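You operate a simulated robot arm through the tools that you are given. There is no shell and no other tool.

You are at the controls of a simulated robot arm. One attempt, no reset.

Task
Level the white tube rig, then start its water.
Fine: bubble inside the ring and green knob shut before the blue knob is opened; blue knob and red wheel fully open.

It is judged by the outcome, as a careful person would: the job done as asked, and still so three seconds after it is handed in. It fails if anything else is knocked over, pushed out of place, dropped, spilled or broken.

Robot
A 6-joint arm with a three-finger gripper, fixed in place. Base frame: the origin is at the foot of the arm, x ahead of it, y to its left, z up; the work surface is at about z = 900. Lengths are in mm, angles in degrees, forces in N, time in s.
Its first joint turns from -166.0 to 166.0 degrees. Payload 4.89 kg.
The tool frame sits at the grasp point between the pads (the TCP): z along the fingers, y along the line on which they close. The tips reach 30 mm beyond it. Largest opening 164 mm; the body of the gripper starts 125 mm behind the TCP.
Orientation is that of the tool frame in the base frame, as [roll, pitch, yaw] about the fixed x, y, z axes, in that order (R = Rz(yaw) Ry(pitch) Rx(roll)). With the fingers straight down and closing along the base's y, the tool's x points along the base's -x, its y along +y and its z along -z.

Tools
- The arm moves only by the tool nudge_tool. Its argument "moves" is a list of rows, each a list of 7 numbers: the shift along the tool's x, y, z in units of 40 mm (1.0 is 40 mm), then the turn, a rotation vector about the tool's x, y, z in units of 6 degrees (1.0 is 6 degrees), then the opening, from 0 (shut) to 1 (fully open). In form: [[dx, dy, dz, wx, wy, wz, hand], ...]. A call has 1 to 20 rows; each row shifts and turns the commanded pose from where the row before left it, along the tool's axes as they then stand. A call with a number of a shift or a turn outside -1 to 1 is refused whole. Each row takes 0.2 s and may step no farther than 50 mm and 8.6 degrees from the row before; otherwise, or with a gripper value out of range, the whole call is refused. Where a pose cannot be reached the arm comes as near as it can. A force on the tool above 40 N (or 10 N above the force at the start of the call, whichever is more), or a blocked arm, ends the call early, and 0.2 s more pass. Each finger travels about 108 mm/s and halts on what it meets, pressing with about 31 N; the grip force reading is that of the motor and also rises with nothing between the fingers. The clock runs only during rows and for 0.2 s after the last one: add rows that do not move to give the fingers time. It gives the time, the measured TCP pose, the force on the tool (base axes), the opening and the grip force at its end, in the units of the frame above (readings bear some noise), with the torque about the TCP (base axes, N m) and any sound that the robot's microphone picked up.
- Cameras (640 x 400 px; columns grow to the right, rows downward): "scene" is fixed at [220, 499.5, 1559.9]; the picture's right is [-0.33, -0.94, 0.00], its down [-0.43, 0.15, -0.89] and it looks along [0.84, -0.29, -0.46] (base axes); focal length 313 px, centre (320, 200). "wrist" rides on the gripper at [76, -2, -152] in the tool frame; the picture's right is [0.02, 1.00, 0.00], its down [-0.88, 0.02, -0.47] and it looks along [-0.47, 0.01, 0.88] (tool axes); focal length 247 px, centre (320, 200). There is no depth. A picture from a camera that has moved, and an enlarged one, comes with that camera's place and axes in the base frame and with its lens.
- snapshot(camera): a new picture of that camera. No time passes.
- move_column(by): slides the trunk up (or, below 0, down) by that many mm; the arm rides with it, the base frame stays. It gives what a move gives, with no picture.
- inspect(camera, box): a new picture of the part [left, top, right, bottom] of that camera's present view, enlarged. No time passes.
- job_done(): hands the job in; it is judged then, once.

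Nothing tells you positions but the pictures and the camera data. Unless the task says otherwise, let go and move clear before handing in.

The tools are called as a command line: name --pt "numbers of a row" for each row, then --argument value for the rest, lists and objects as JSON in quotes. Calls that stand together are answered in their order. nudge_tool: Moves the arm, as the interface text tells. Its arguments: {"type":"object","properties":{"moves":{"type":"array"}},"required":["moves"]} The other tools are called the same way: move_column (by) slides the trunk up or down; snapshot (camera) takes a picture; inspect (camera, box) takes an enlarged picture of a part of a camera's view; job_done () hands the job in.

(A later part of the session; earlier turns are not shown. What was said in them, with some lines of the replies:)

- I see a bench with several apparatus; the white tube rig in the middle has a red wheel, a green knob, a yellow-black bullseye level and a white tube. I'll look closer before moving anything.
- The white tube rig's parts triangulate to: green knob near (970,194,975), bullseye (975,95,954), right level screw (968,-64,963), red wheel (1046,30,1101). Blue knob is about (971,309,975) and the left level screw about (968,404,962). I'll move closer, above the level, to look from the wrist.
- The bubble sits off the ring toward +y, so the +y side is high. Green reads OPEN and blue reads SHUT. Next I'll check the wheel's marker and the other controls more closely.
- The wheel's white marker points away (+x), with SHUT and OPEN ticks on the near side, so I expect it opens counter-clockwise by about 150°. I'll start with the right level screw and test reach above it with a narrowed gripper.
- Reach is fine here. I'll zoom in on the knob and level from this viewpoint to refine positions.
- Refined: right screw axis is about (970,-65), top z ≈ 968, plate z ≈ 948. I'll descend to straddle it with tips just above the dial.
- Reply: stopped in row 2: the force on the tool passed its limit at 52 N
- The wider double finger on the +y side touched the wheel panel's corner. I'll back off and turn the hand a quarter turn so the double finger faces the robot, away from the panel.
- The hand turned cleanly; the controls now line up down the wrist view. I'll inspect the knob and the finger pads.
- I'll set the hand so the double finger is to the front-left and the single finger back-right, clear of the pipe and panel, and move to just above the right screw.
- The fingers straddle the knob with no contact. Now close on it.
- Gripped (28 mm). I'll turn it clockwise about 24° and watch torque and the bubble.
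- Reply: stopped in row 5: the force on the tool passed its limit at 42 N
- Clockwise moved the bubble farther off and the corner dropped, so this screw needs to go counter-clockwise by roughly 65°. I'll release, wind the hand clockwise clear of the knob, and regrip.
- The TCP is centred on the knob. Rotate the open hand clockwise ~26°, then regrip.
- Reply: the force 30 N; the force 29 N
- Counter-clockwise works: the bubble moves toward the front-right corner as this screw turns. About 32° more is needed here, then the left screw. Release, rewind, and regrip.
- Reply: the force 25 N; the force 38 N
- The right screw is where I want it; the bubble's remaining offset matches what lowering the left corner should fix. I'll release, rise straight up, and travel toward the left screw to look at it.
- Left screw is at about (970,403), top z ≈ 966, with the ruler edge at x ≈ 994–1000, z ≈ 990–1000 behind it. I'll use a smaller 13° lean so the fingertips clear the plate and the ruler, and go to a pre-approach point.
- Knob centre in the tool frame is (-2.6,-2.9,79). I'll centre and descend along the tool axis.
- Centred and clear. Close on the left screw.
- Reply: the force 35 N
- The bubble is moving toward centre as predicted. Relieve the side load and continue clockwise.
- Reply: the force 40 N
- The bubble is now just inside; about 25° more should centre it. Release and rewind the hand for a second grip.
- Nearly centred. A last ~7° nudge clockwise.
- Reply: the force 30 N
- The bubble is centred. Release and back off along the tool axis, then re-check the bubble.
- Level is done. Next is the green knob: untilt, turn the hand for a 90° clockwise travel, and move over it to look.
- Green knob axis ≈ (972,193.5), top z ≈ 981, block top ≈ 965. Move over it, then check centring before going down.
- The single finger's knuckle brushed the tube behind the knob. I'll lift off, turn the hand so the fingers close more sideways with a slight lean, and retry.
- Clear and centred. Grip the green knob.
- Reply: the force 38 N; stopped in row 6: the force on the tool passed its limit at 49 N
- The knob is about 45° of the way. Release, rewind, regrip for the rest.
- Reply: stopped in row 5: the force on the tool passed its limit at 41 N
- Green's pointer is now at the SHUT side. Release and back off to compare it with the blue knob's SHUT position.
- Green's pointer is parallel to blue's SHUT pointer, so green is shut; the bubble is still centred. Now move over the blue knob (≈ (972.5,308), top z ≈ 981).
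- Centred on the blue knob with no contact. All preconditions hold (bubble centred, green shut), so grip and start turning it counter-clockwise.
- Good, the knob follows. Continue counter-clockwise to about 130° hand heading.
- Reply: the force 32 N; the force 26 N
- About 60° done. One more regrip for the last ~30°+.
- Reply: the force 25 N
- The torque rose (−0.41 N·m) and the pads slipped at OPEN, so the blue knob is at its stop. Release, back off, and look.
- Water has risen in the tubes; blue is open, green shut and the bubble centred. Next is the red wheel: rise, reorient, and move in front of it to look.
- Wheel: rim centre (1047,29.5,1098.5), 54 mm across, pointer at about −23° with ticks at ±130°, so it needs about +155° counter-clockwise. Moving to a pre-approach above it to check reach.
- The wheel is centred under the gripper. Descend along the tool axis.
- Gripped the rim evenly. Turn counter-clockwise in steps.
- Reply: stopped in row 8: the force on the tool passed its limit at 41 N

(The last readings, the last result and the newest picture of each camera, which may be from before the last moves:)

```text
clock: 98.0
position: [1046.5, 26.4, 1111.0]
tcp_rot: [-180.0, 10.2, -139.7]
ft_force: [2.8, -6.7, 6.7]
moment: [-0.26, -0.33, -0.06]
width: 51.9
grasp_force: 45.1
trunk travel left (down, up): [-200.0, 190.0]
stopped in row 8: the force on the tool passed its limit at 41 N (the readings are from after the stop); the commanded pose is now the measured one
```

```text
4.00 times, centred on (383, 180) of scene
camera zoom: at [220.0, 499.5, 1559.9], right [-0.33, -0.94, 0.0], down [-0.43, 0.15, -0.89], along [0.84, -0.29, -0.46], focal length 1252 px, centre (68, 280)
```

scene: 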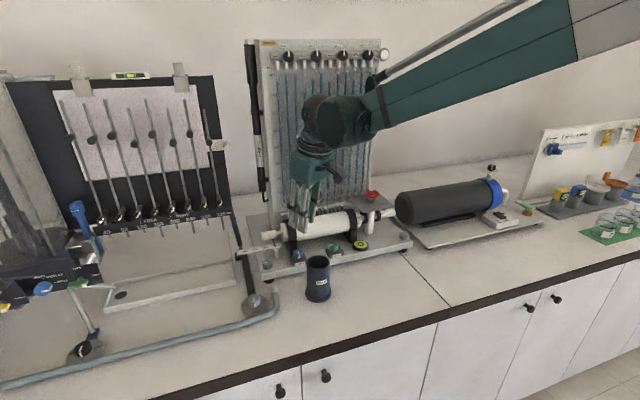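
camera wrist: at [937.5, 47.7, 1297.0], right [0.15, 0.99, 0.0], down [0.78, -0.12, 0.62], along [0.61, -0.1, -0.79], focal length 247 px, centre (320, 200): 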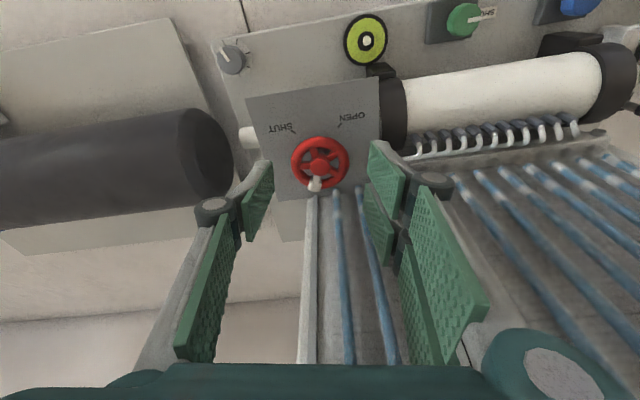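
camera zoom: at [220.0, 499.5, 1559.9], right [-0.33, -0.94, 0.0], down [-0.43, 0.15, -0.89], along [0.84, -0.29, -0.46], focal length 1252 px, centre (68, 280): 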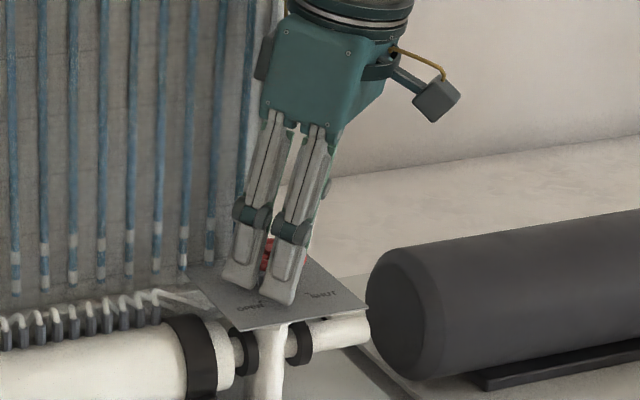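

The wheel has turned about 50°. Release, rewind clockwise ~55°, regrip.

nudge_tool --pt "0 0 0 0 0 0 0.4" --pt "0 0 0 0 0 0 0.4" --pt "0 0 0 0 0 0 0.4" --pt "0 0.004 0 0.155 0 0.903 0.4" --pt "0 0.004 0 0.155 0 0.903 0.4" --pt "0 0.004 0 0.155 0 0.903 0.4" --pt "0 0.004 0 0.155 0 0.903 0.4" --pt "0 0.004 0 0.155 0 0.903 0.4" --pt "0 0.004 0 0.155 0 0.903 0.4" --pt "0 0.004 0 0.155 0 0.903 0.4" --pt "0 0.004 0 0.155 0 0.903 0.4" --pt "0 0.004 0 0.155 0 0.903 0.4" --pt "0 0.004 0 0.155 0 0.903 0.4" --pt "0 0 0 0 0 0 0.4"

inspect --camera "wrist" --box '[240, 110, 400, 260]'

```text
clock: 101.0
position: [1046.6, 30.5, 1109.4]
tcp_rot: [179.5, 10.0, 165.2]
ft_force: [-0.6, 0.4, -0.9]
moment: [-0.02, 0.0, -0.01]
width: 65.6
grasp_force: 0.0
trunk travel left (down, up): [-200.0, 190.0]
```

```text
2.67 times, centred on (320, 185) of wrist
camera zoom: at [947.4, 54.2, 1245.9], right [0.23, 0.97, 0.0], down [0.76, -0.18, 0.62], along [0.6, -0.14, -0.79], focal length 659 px, centre (320, 240)
```

zoom: 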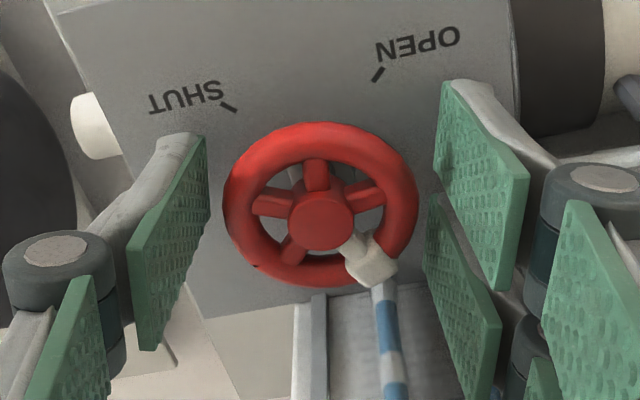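

nudge_tool --pt "0 0.005 0 0 0 0 0.33" --pt "0 0 0 0 0 0 0.26" --pt "0 0 0 0 0 0 0.26" --pt "0 0 0 0 0 0 0.26"

nudge_tool --pt "0 -0.003 0 -0.12 0 -0.69 0.26" --pt "0 -0.003 0 -0.12 0 -0.69 0.26" --pt "0 -0.003 0 -0.12 0 -0.69 0.26" --pt "0 -0.003 0 -0.12 0 -0.69 0.26" --pt "0 -0.003 0 -0.12 0 -0.69 0.26" --pt "0 -0.003 0 -0.12 0 -0.69 0.26" --pt "0 0 0 0 0 0 0.26"

inspect --camera "wrist" --box '[240, 110, 400, 260]'

```text
clock: 102.0
position: [1046.9, 31.0, 1110.4]
tcp_rot: [179.6, 9.9, 165.2]
ft_force: [-1.2, 0.1, -1.8]
moment: [-0.34, 0.14, 0.0]
width: 52.1
grasp_force: 45.5
trunk travel left (down, up): [-200.0, 190.0]
```

```text
clock: 103.6
position: [1047.7, 29.4, 1110.0]
tcp_rot: [179.6, 10.2, -169.6]
ft_force: [11.9, -3.4, 12.6]
moment: [-0.6, -0.22, -0.01]
width: 52.4
grasp_force: 45.0
trunk travel left (down, up): [-200.0, 190.0]
```

```text
2.67 times, centred on (320, 185) of wrist
camera zoom: at [946.7, 8.6, 1245.7], right [-0.2, 0.98, 0.0], down [0.77, 0.16, 0.62], along [0.61, 0.13, -0.78], focal length 659 px, centre (320, 240)
```

zoom: 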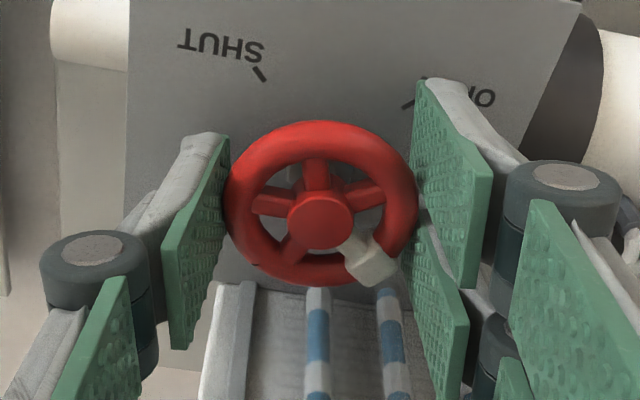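

nudge_tool --pt "0 -0.003 0 -0.12 0 -0.69 0.26" --pt "0 -0.003 0 -0.12 0 -0.69 0.26" --pt "0 -0.003 0 -0.12 0 -0.69 0.26" --pt "0 -0.003 0 -0.12 0 -0.69 0.26" --pt "0 -0.003 0 -0.12 0 -0.69 0.26" --pt "0 -0.003 0 -0.12 0 -0.69 0.26" --pt "0 -0.003 0 -0.12 0 -0.69 0.26" --pt "0 0 0 0 0 0 0.26"

inspect --camera "wrist" --box '[240, 110, 400, 260]'

```text
clock: 105.4
position: [1048.0, 27.4, 1108.9]
tcp_rot: [179.9, 10.2, -140.1]
ft_force: [25.9, -19.5, 9.2]
moment: [-0.32, -0.75, -0.12]
width: 52.1
grasp_force: 45.2
trunk travel left (down, up): [-200.0, 190.0]
```

```text
2.67 times, centred on (320, 185) of wrist
camera zoom: at [970.2, -38.9, 1245.5], right [-0.66, 0.75, 0.0], down [0.59, 0.52, 0.62], along [0.47, 0.41, -0.78], focal length 659 px, centre (320, 240)
```

zoom: 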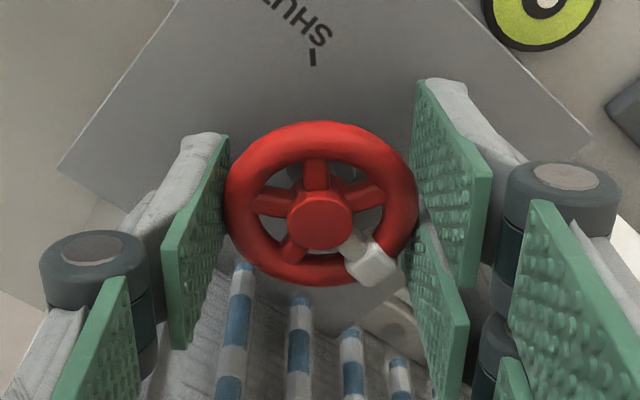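

About 105° done; pointer near 77°. Release and rewind again, checking clearance to the tubes behind.

nudge_tool --pt "0 0 0 0 0 0 0.43" --pt "0 0 0 0 0 0 0.43" --pt "0 0 0 0 0 0 0.43" --pt "0 0.004 0 0.155 0 0.903 0.43" --pt "0 0.004 0 0.155 0 0.903 0.43" --pt "0 0.004 0 0.155 0 0.903 0.43" --pt "0 0.004 0 0.155 0 0.903 0.43" --pt "0 0.004 0 0.155 0 0.903 0.43" --pt "0 0.004 0 0.155 0 0.903 0.43" --pt "0 0.004 0 0.155 0 0.903 0.43" --pt "0 0.004 0 0.155 0 0.903 0.43" --pt "0 0.004 0 0.155 0 0.903 0.43" --pt "0 0.004 0 0.155 0 0.903 0.43" --pt "0 0 0 0 0 0 0.43"

inspect --camera "wrist" --box '[240, 110, 400, 260]'

inspect --camera "scene" --box '[335, 150, 415, 230]'

```text
clock: 108.4
position: [1046.8, 31.6, 1109.1]
tcp_rot: [179.6, 10.0, 164.8]
ft_force: [-0.6, -0.1, -0.1]
moment: [0.0, -0.01, 0.03]
width: 70.5
grasp_force: 0.1
trunk travel left (down, up): [-200.0, 190.0]
```

```text
2.67 times, centred on (320, 185) of wrist
camera zoom: at [946.9, 54.8, 1246.4], right [0.24, 0.97, 0.0], down [0.76, -0.19, 0.62], along [0.6, -0.14, -0.79], focal length 659 px, centre (320, 240)
```

zoom: 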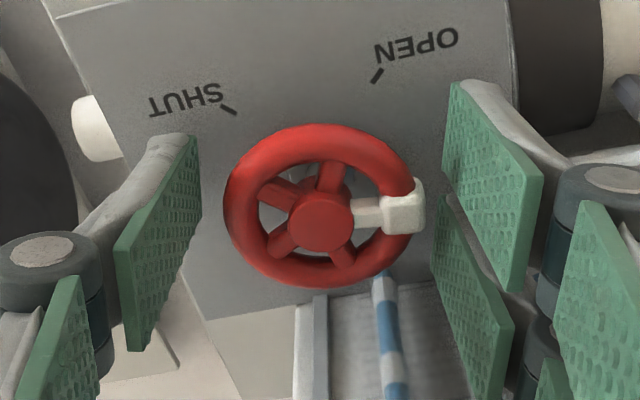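

```text
5.00 times, centred on (375, 190) of scene
camera zoom: at [220.0, 499.5, 1559.9], right [-0.33, -0.94, 0.0], down [-0.43, 0.15, -0.89], along [0.84, -0.29, -0.46], focal length 1565 px, centre (45, 250)
```

zoom: 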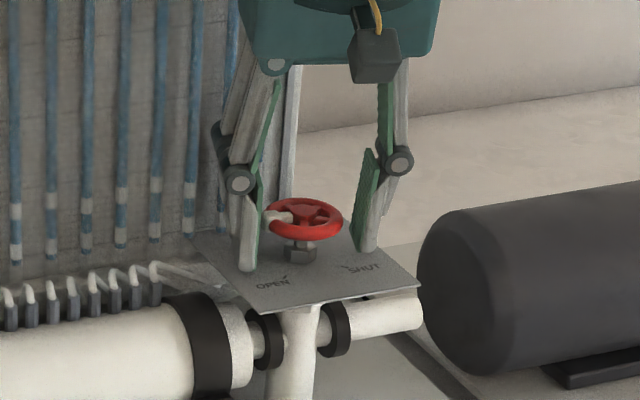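

The pointer lies right at the double finger; it only stands ~2 mm proud, so I'll grip here and turn the last ~57°.

nudge_tool --pt "0 0.0 0 0 0 0 0.36" --pt "0 0 0 0 0 0 0.28" --pt "0 0 0 0 0 0 0.26" --pt "0 0 0 0 0 0 0.26"

inspect --camera "wrist" --box '[240, 110, 400, 260]'

```text
clock: 109.4
position: [1046.0, 31.7, 1109.6]
tcp_rot: [179.5, 9.8, 164.9]
ft_force: [0.3, 2.4, -0.8]
moment: [0.01, -0.07, -0.01]
width: 51.7
grasp_force: 44.7
trunk travel left (down, up): [-200.0, 190.0]
```

```text
2.67 times, centred on (320, 185) of wrist
camera zoom: at [946.9, 54.8, 1246.4], right [0.24, 0.97, 0.0], down [0.76, -0.19, 0.62], along [0.6, -0.14, -0.79], focal length 659 px, centre (320, 240)
```

zoom: 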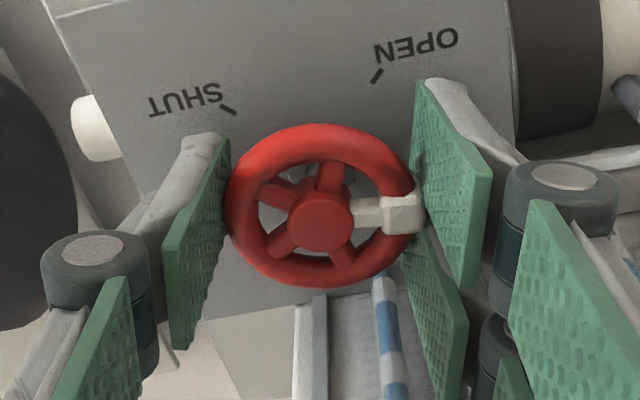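

Gripped at 51.7 mm as before. Continue counter-clockwise.

nudge_tool --pt "0 -0.003 0 -0.12 0 -0.69 0.26" --pt "0 -0.003 0 -0.12 0 -0.69 0.26" --pt "0 -0.003 0 -0.12 0 -0.69 0.26" --pt "0 -0.003 0 -0.12 0 -0.69 0.26" --pt "0 -0.003 0 -0.12 0 -0.69 0.26" --pt "0 -0.003 0 -0.12 0 -0.69 0.26" --pt "0 -0.003 0 -0.12 0 -0.69 0.26" --pt "0 0 0 0 0 0 0.26"

nudge_tool --pt "0 -0.003 0 -0.12 0 -0.69 0.26" --pt "0 -0.003 0 -0.12 0 -0.69 0.26" --pt "0 -0.003 0 -0.12 0 -0.69 0.26" --pt "0 -0.003 0 -0.12 0 -0.69 0.26" --pt "0 -0.003 0 -0.12 0 -0.69 0.26" --pt "0 0 0 0 0 0 0.26"

inspect --camera "wrist" --box '[240, 110, 400, 260]'

```text
clock: 111.2
position: [1045.5, 29.5, 1109.8]
tcp_rot: [179.6, 10.3, -165.6]
ft_force: [15.1, -17.2, 6.4]
moment: [-0.44, -0.45, -0.09]
width: 51.6
grasp_force: 45.5
trunk travel left (down, up): [-200.0, 190.0]
```

```text
clock: 112.6
position: [1046.5, 26.7, 1110.3]
tcp_rot: [179.7, 10.2, -144.7]
ft_force: [8.1, -28.5, -5.1]
moment: [-0.46, 0.05, -0.1]
width: 51.8
grasp_force: 45.1
trunk travel left (down, up): [-200.0, 190.0]
```

```text
2.67 times, centred on (320, 185) of wrist
camera zoom: at [964.3, -33.4, 1245.7], right [-0.6, 0.8, 0.0], down [0.63, 0.47, 0.62], along [0.5, 0.37, -0.78], focal length 659 px, centre (320, 240)
```

zoom: 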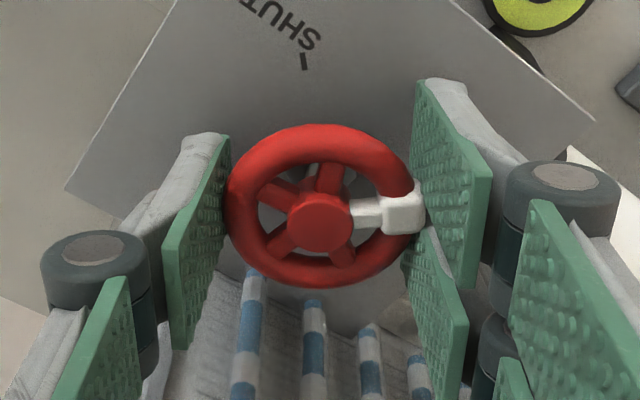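

nudge_tool --pt "0 -0.03 0 0 0 0 0.26" --pt "0 -0.003 0 -0.12 0 -0.69 0.26" --pt "0 -0.003 0 -0.12 0 -0.69 0.26" --pt "0 -0.003 0 -0.12 0 -0.69 0.26" --pt "0 0 0 0 0 0 0.26"

inspect --camera "wrist" --box '[240, 110, 400, 260]'

```text
clock: 114.0
position: [1047.6, 27.1, 1109.0]
tcp_rot: [179.9, 10.4, -132.1]
ft_force: [9.5, -8.5, -1.1]
moment: [-0.52, -0.47, -0.47]
width: 52.4
grasp_force: 45.1
trunk travel left (down, up): [-200.0, 190.0]
stopped in row 5: the force on the tool passed its limit at 40 N (the readings are from after the stop); the commanded pose is now the measured one
```

```text
2.67 times, centred on (320, 185) of wrist
camera zoom: at [980.5, -49.5, 1245.4], right [-0.76, 0.65, 0.0], down [0.51, 0.59, 0.62], along [0.41, 0.47, -0.78], focal length 659 px, centre (320, 240)
```

zoom: 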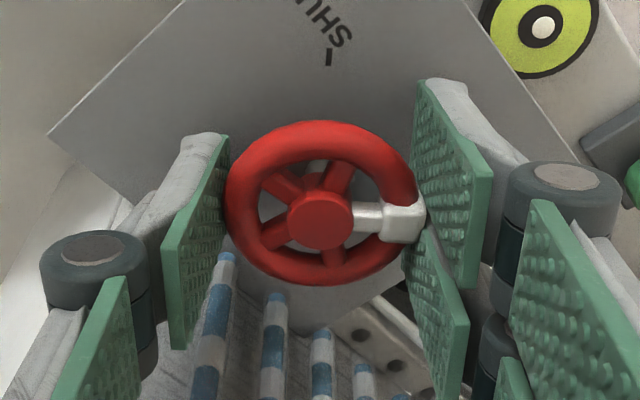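

Torque jumped to −0.47 N·m and the rim slipped: the wheel is at its open stop. Release, retreat upward, and check everything.

nudge_tool --pt "0 0 0 0 0 0 0.4" --pt "0 0 0 0 0 0 0.4" --pt "0 0 0 0 0 0 0.4" --pt "0 0 -0.5 0 0 0 0.4" --pt "0 0 -0.8 0 0 0 0.4" --pt "0 0 -0.8 0 0 0 0.4" --pt "0 0 0 0 0 0 0.4"

inspect --camera "wrist" --box '[220, 60, 420, 240]'

snapshot --camera "scene"

inspect --camera "scene" --box '[330, 170, 410, 260]'

```text
clock: 115.6
position: [1036.4, 16.7, 1191.4]
tcp_rot: [179.9, 10.4, -132.0]
ft_force: [-0.9, -0.8, 0.8]
moment: [0.03, -0.06, -0.02]
width: 65.5
grasp_force: 0.1
trunk travel left (down, up): [-200.0, 190.0]
```

```text
2.22 times, centred on (320, 150) of wrist
camera zoom: at [968.5, -61.1, 1328.3], right [-0.76, 0.65, 0.0], down [0.51, 0.59, 0.62], along [0.41, 0.47, -0.78], focal length 549 px, centre (320, 311)
```

zoom: 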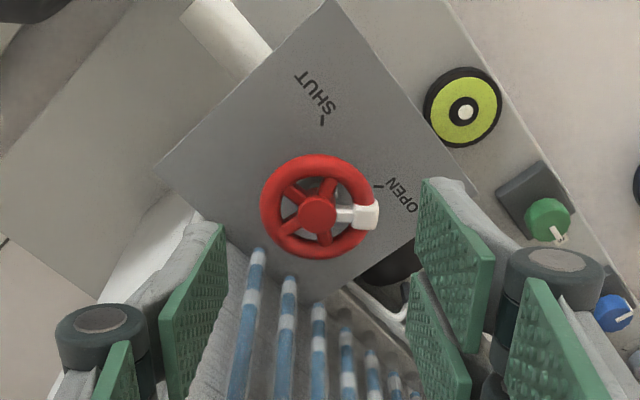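

```text
taken
```

scene: 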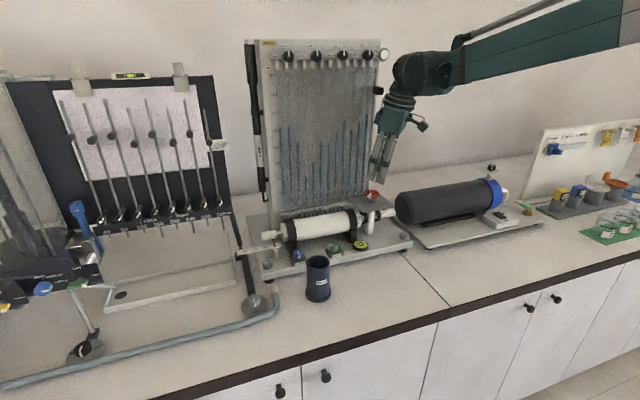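

```text
4.44 times, centred on (370, 215) of scene
camera zoom: at [220.0, 499.5, 1559.9], right [-0.33, -0.94, 0.0], down [-0.43, 0.15, -0.89], along [0.84, -0.29, -0.46], focal length 1392 px, centre (98, 133)
```

zoom: 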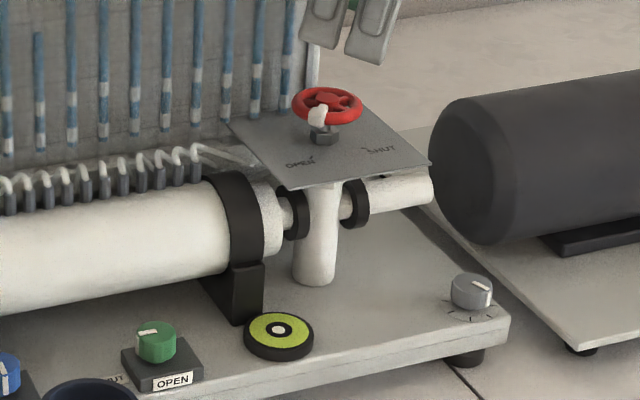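

The wheel's pointer lines up with the OPEN tick and the water columns now show flow. A last precise check on the green and blue pointers and the bubble.

inspect --camera "scene" --box '[325, 239, 341, 249]'

inspect --camera "scene" --box '[290, 246, 306, 262]'

inspect --camera "scene" --box '[345, 237, 377, 257]'

inspect --camera "scene" --box '[240, 30, 400, 220]'

```text
16.00 times, centred on (333, 244) of scene
camera zoom: at [220.0, 499.5, 1559.9], right [-0.33, -0.94, 0.0], down [-0.43, 0.15, -0.89], along [0.84, -0.29, -0.46], focal length 5009 px, centre (112, -504)
```

zoom: 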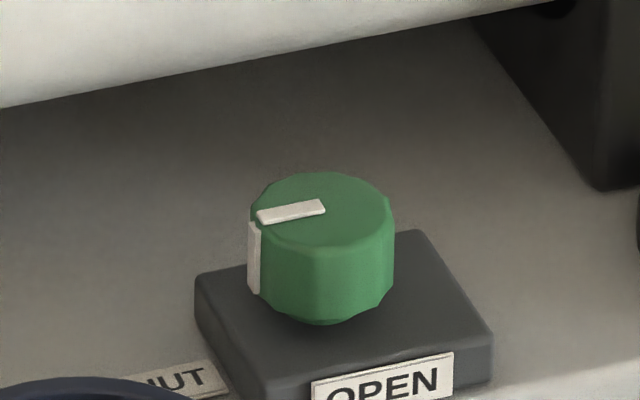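

```text
16.00 times, centred on (298, 254) of scene
camera zoom: at [220.0, 499.5, 1559.9], right [-0.33, -0.94, 0.0], down [-0.43, 0.15, -0.89], along [0.84, -0.29, -0.46], focal length 5009 px, centre (672, -664)
```

zoom: 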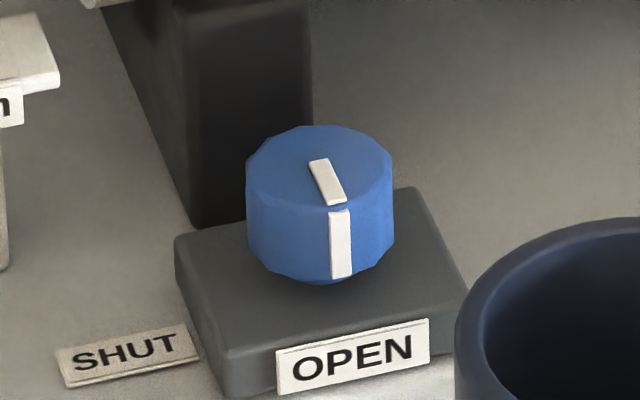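

```text
16.00 times, centred on (361, 247) of scene
camera zoom: at [220.0, 499.5, 1559.9], right [-0.33, -0.94, 0.0], down [-0.43, 0.15, -0.89], along [0.84, -0.29, -0.46], focal length 5009 px, centre (-336, -552)
```

zoom: 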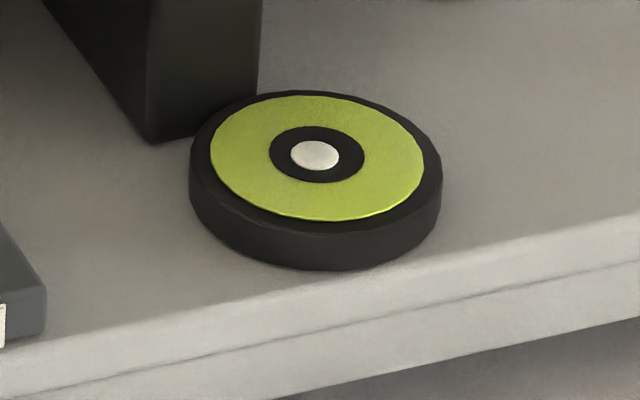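

```text
2.11 times, centred on (320, 125) of scene
camera zoom: at [220.0, 499.5, 1559.9], right [-0.33, -0.94, 0.0], down [-0.43, 0.15, -0.89], along [0.84, -0.29, -0.46], focal length 659 px, centre (320, 358)
```

zoom: 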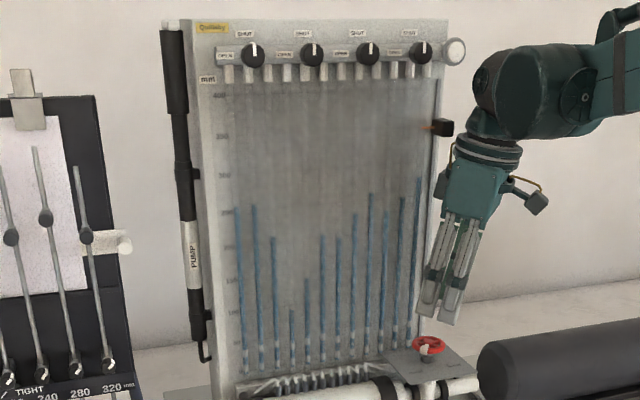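

Everything reads correctly: bubble centred, green shut, blue and wheel open, water running. I'll move the arm clear and wait a moment.

nudge_tool --pt "0.2 0.25 -0.5 0 0 0 0.4" --pt "0.42 0.557 -0.484 0 0 0 0.4" --pt "0.42 0.557 -0.484 0 0 0 0.4" --pt "0.42 0.557 -0.484 0 0 0 0.4" --pt "0.42 0.557 -0.484 0 0 0 0.4" --pt "0.42 0.557 -0.484 0 0 0 0.4" --pt "0 0 0 0 0 0 0.4" --pt "0 0 0 0 0 0 0.4" --pt "0 0 0 0 0 0 0.4" --pt "0 0 0 0 0 0 0.4" --pt "0 0 0 0 0 0 0.4"

snapshot --camera "scene"

snapshot --camera "wrist"

inspect --camera "scene" --box '[250, 180, 420, 300]'

```text
clock: 118.0
position: [874.3, 13.6, 1290.8]
tcp_rot: [179.9, 10.4, -132.0]
ft_force: [0.0, 0.3, -1.0]
moment: [-0.02, 0.05, -0.03]
width: 65.7
grasp_force: 0.0
trunk travel left (down, up): [-200.0, 190.0]
```

```text
taken
```

scene: 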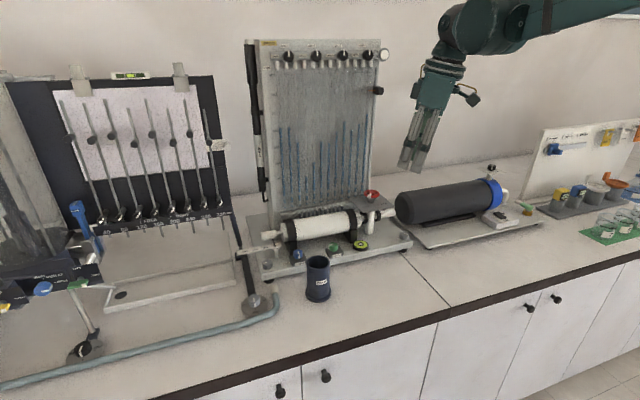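

```text
taken
camera wrist: at [806.5, -62.9, 1426.8], right [-0.76, 0.65, 0.0], down [0.51, 0.59, 0.62], along [0.41, 0.47, -0.78], focal length 247 px, centre (320, 200)
```

wrist: 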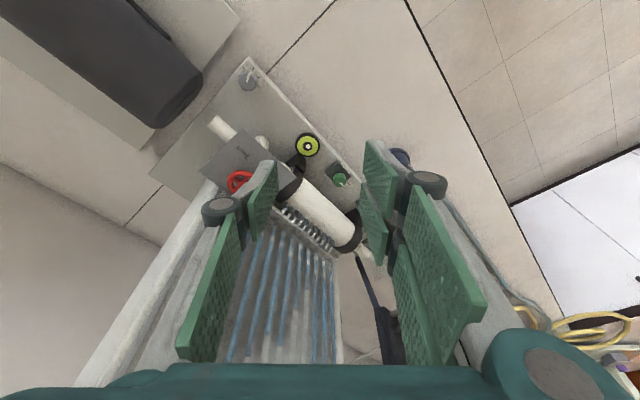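

```text
3.33 times, centred on (335, 240) of scene
camera zoom: at [220.0, 499.5, 1559.9], right [-0.33, -0.94, 0.0], down [-0.43, 0.15, -0.89], along [0.84, -0.29, -0.46], focal length 1044 px, centre (270, 67)
```

zoom: 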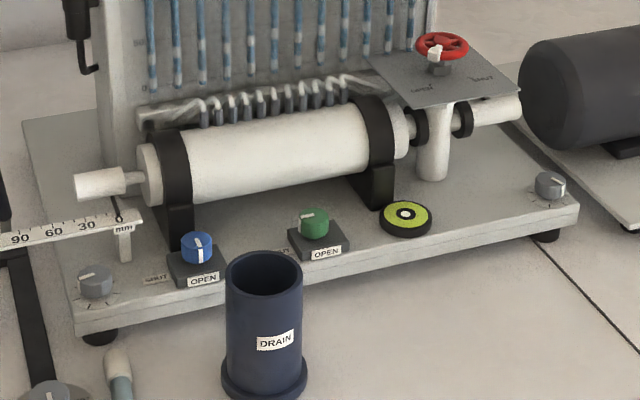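

The white tube rig is level with the bubble centred. Green is shut, blue and the red wheel are fully open, water is flowing, and the arm is clear with nothing disturbed. Handing in.

job_done

```text
The job is handed in.
```

The white tube rig is level and its water is running. I've handed the job in; no verdict came back with it.

- **Level:** I turned both front screws until the bubble sat in the middle of the ring. It was still centred in the last pictures.
- **Green knob:** I shut it before touching blue. It never reached a hard stop, so I judged it by its pointer, which lies within about 2° of where blue's pointed when shut.
- **Blue knob:** I opened it counter-clockwise until it hit its stop at OPEN.
- **Red wheel:** It was already part-way open. I turned it on to its stop, and its pointer lines up with the OPEN tick.
- **Water:** The columns on the board filled once blue was opened, and now stand at different heights.

The gripper made two light contacts along the way, one with the corner of the wheel's panel and one with the white tube behind the green knob. The first one tripped the force limit. I backed off both times, and the final pictures show nothing moved. The arm is clear of the rig.
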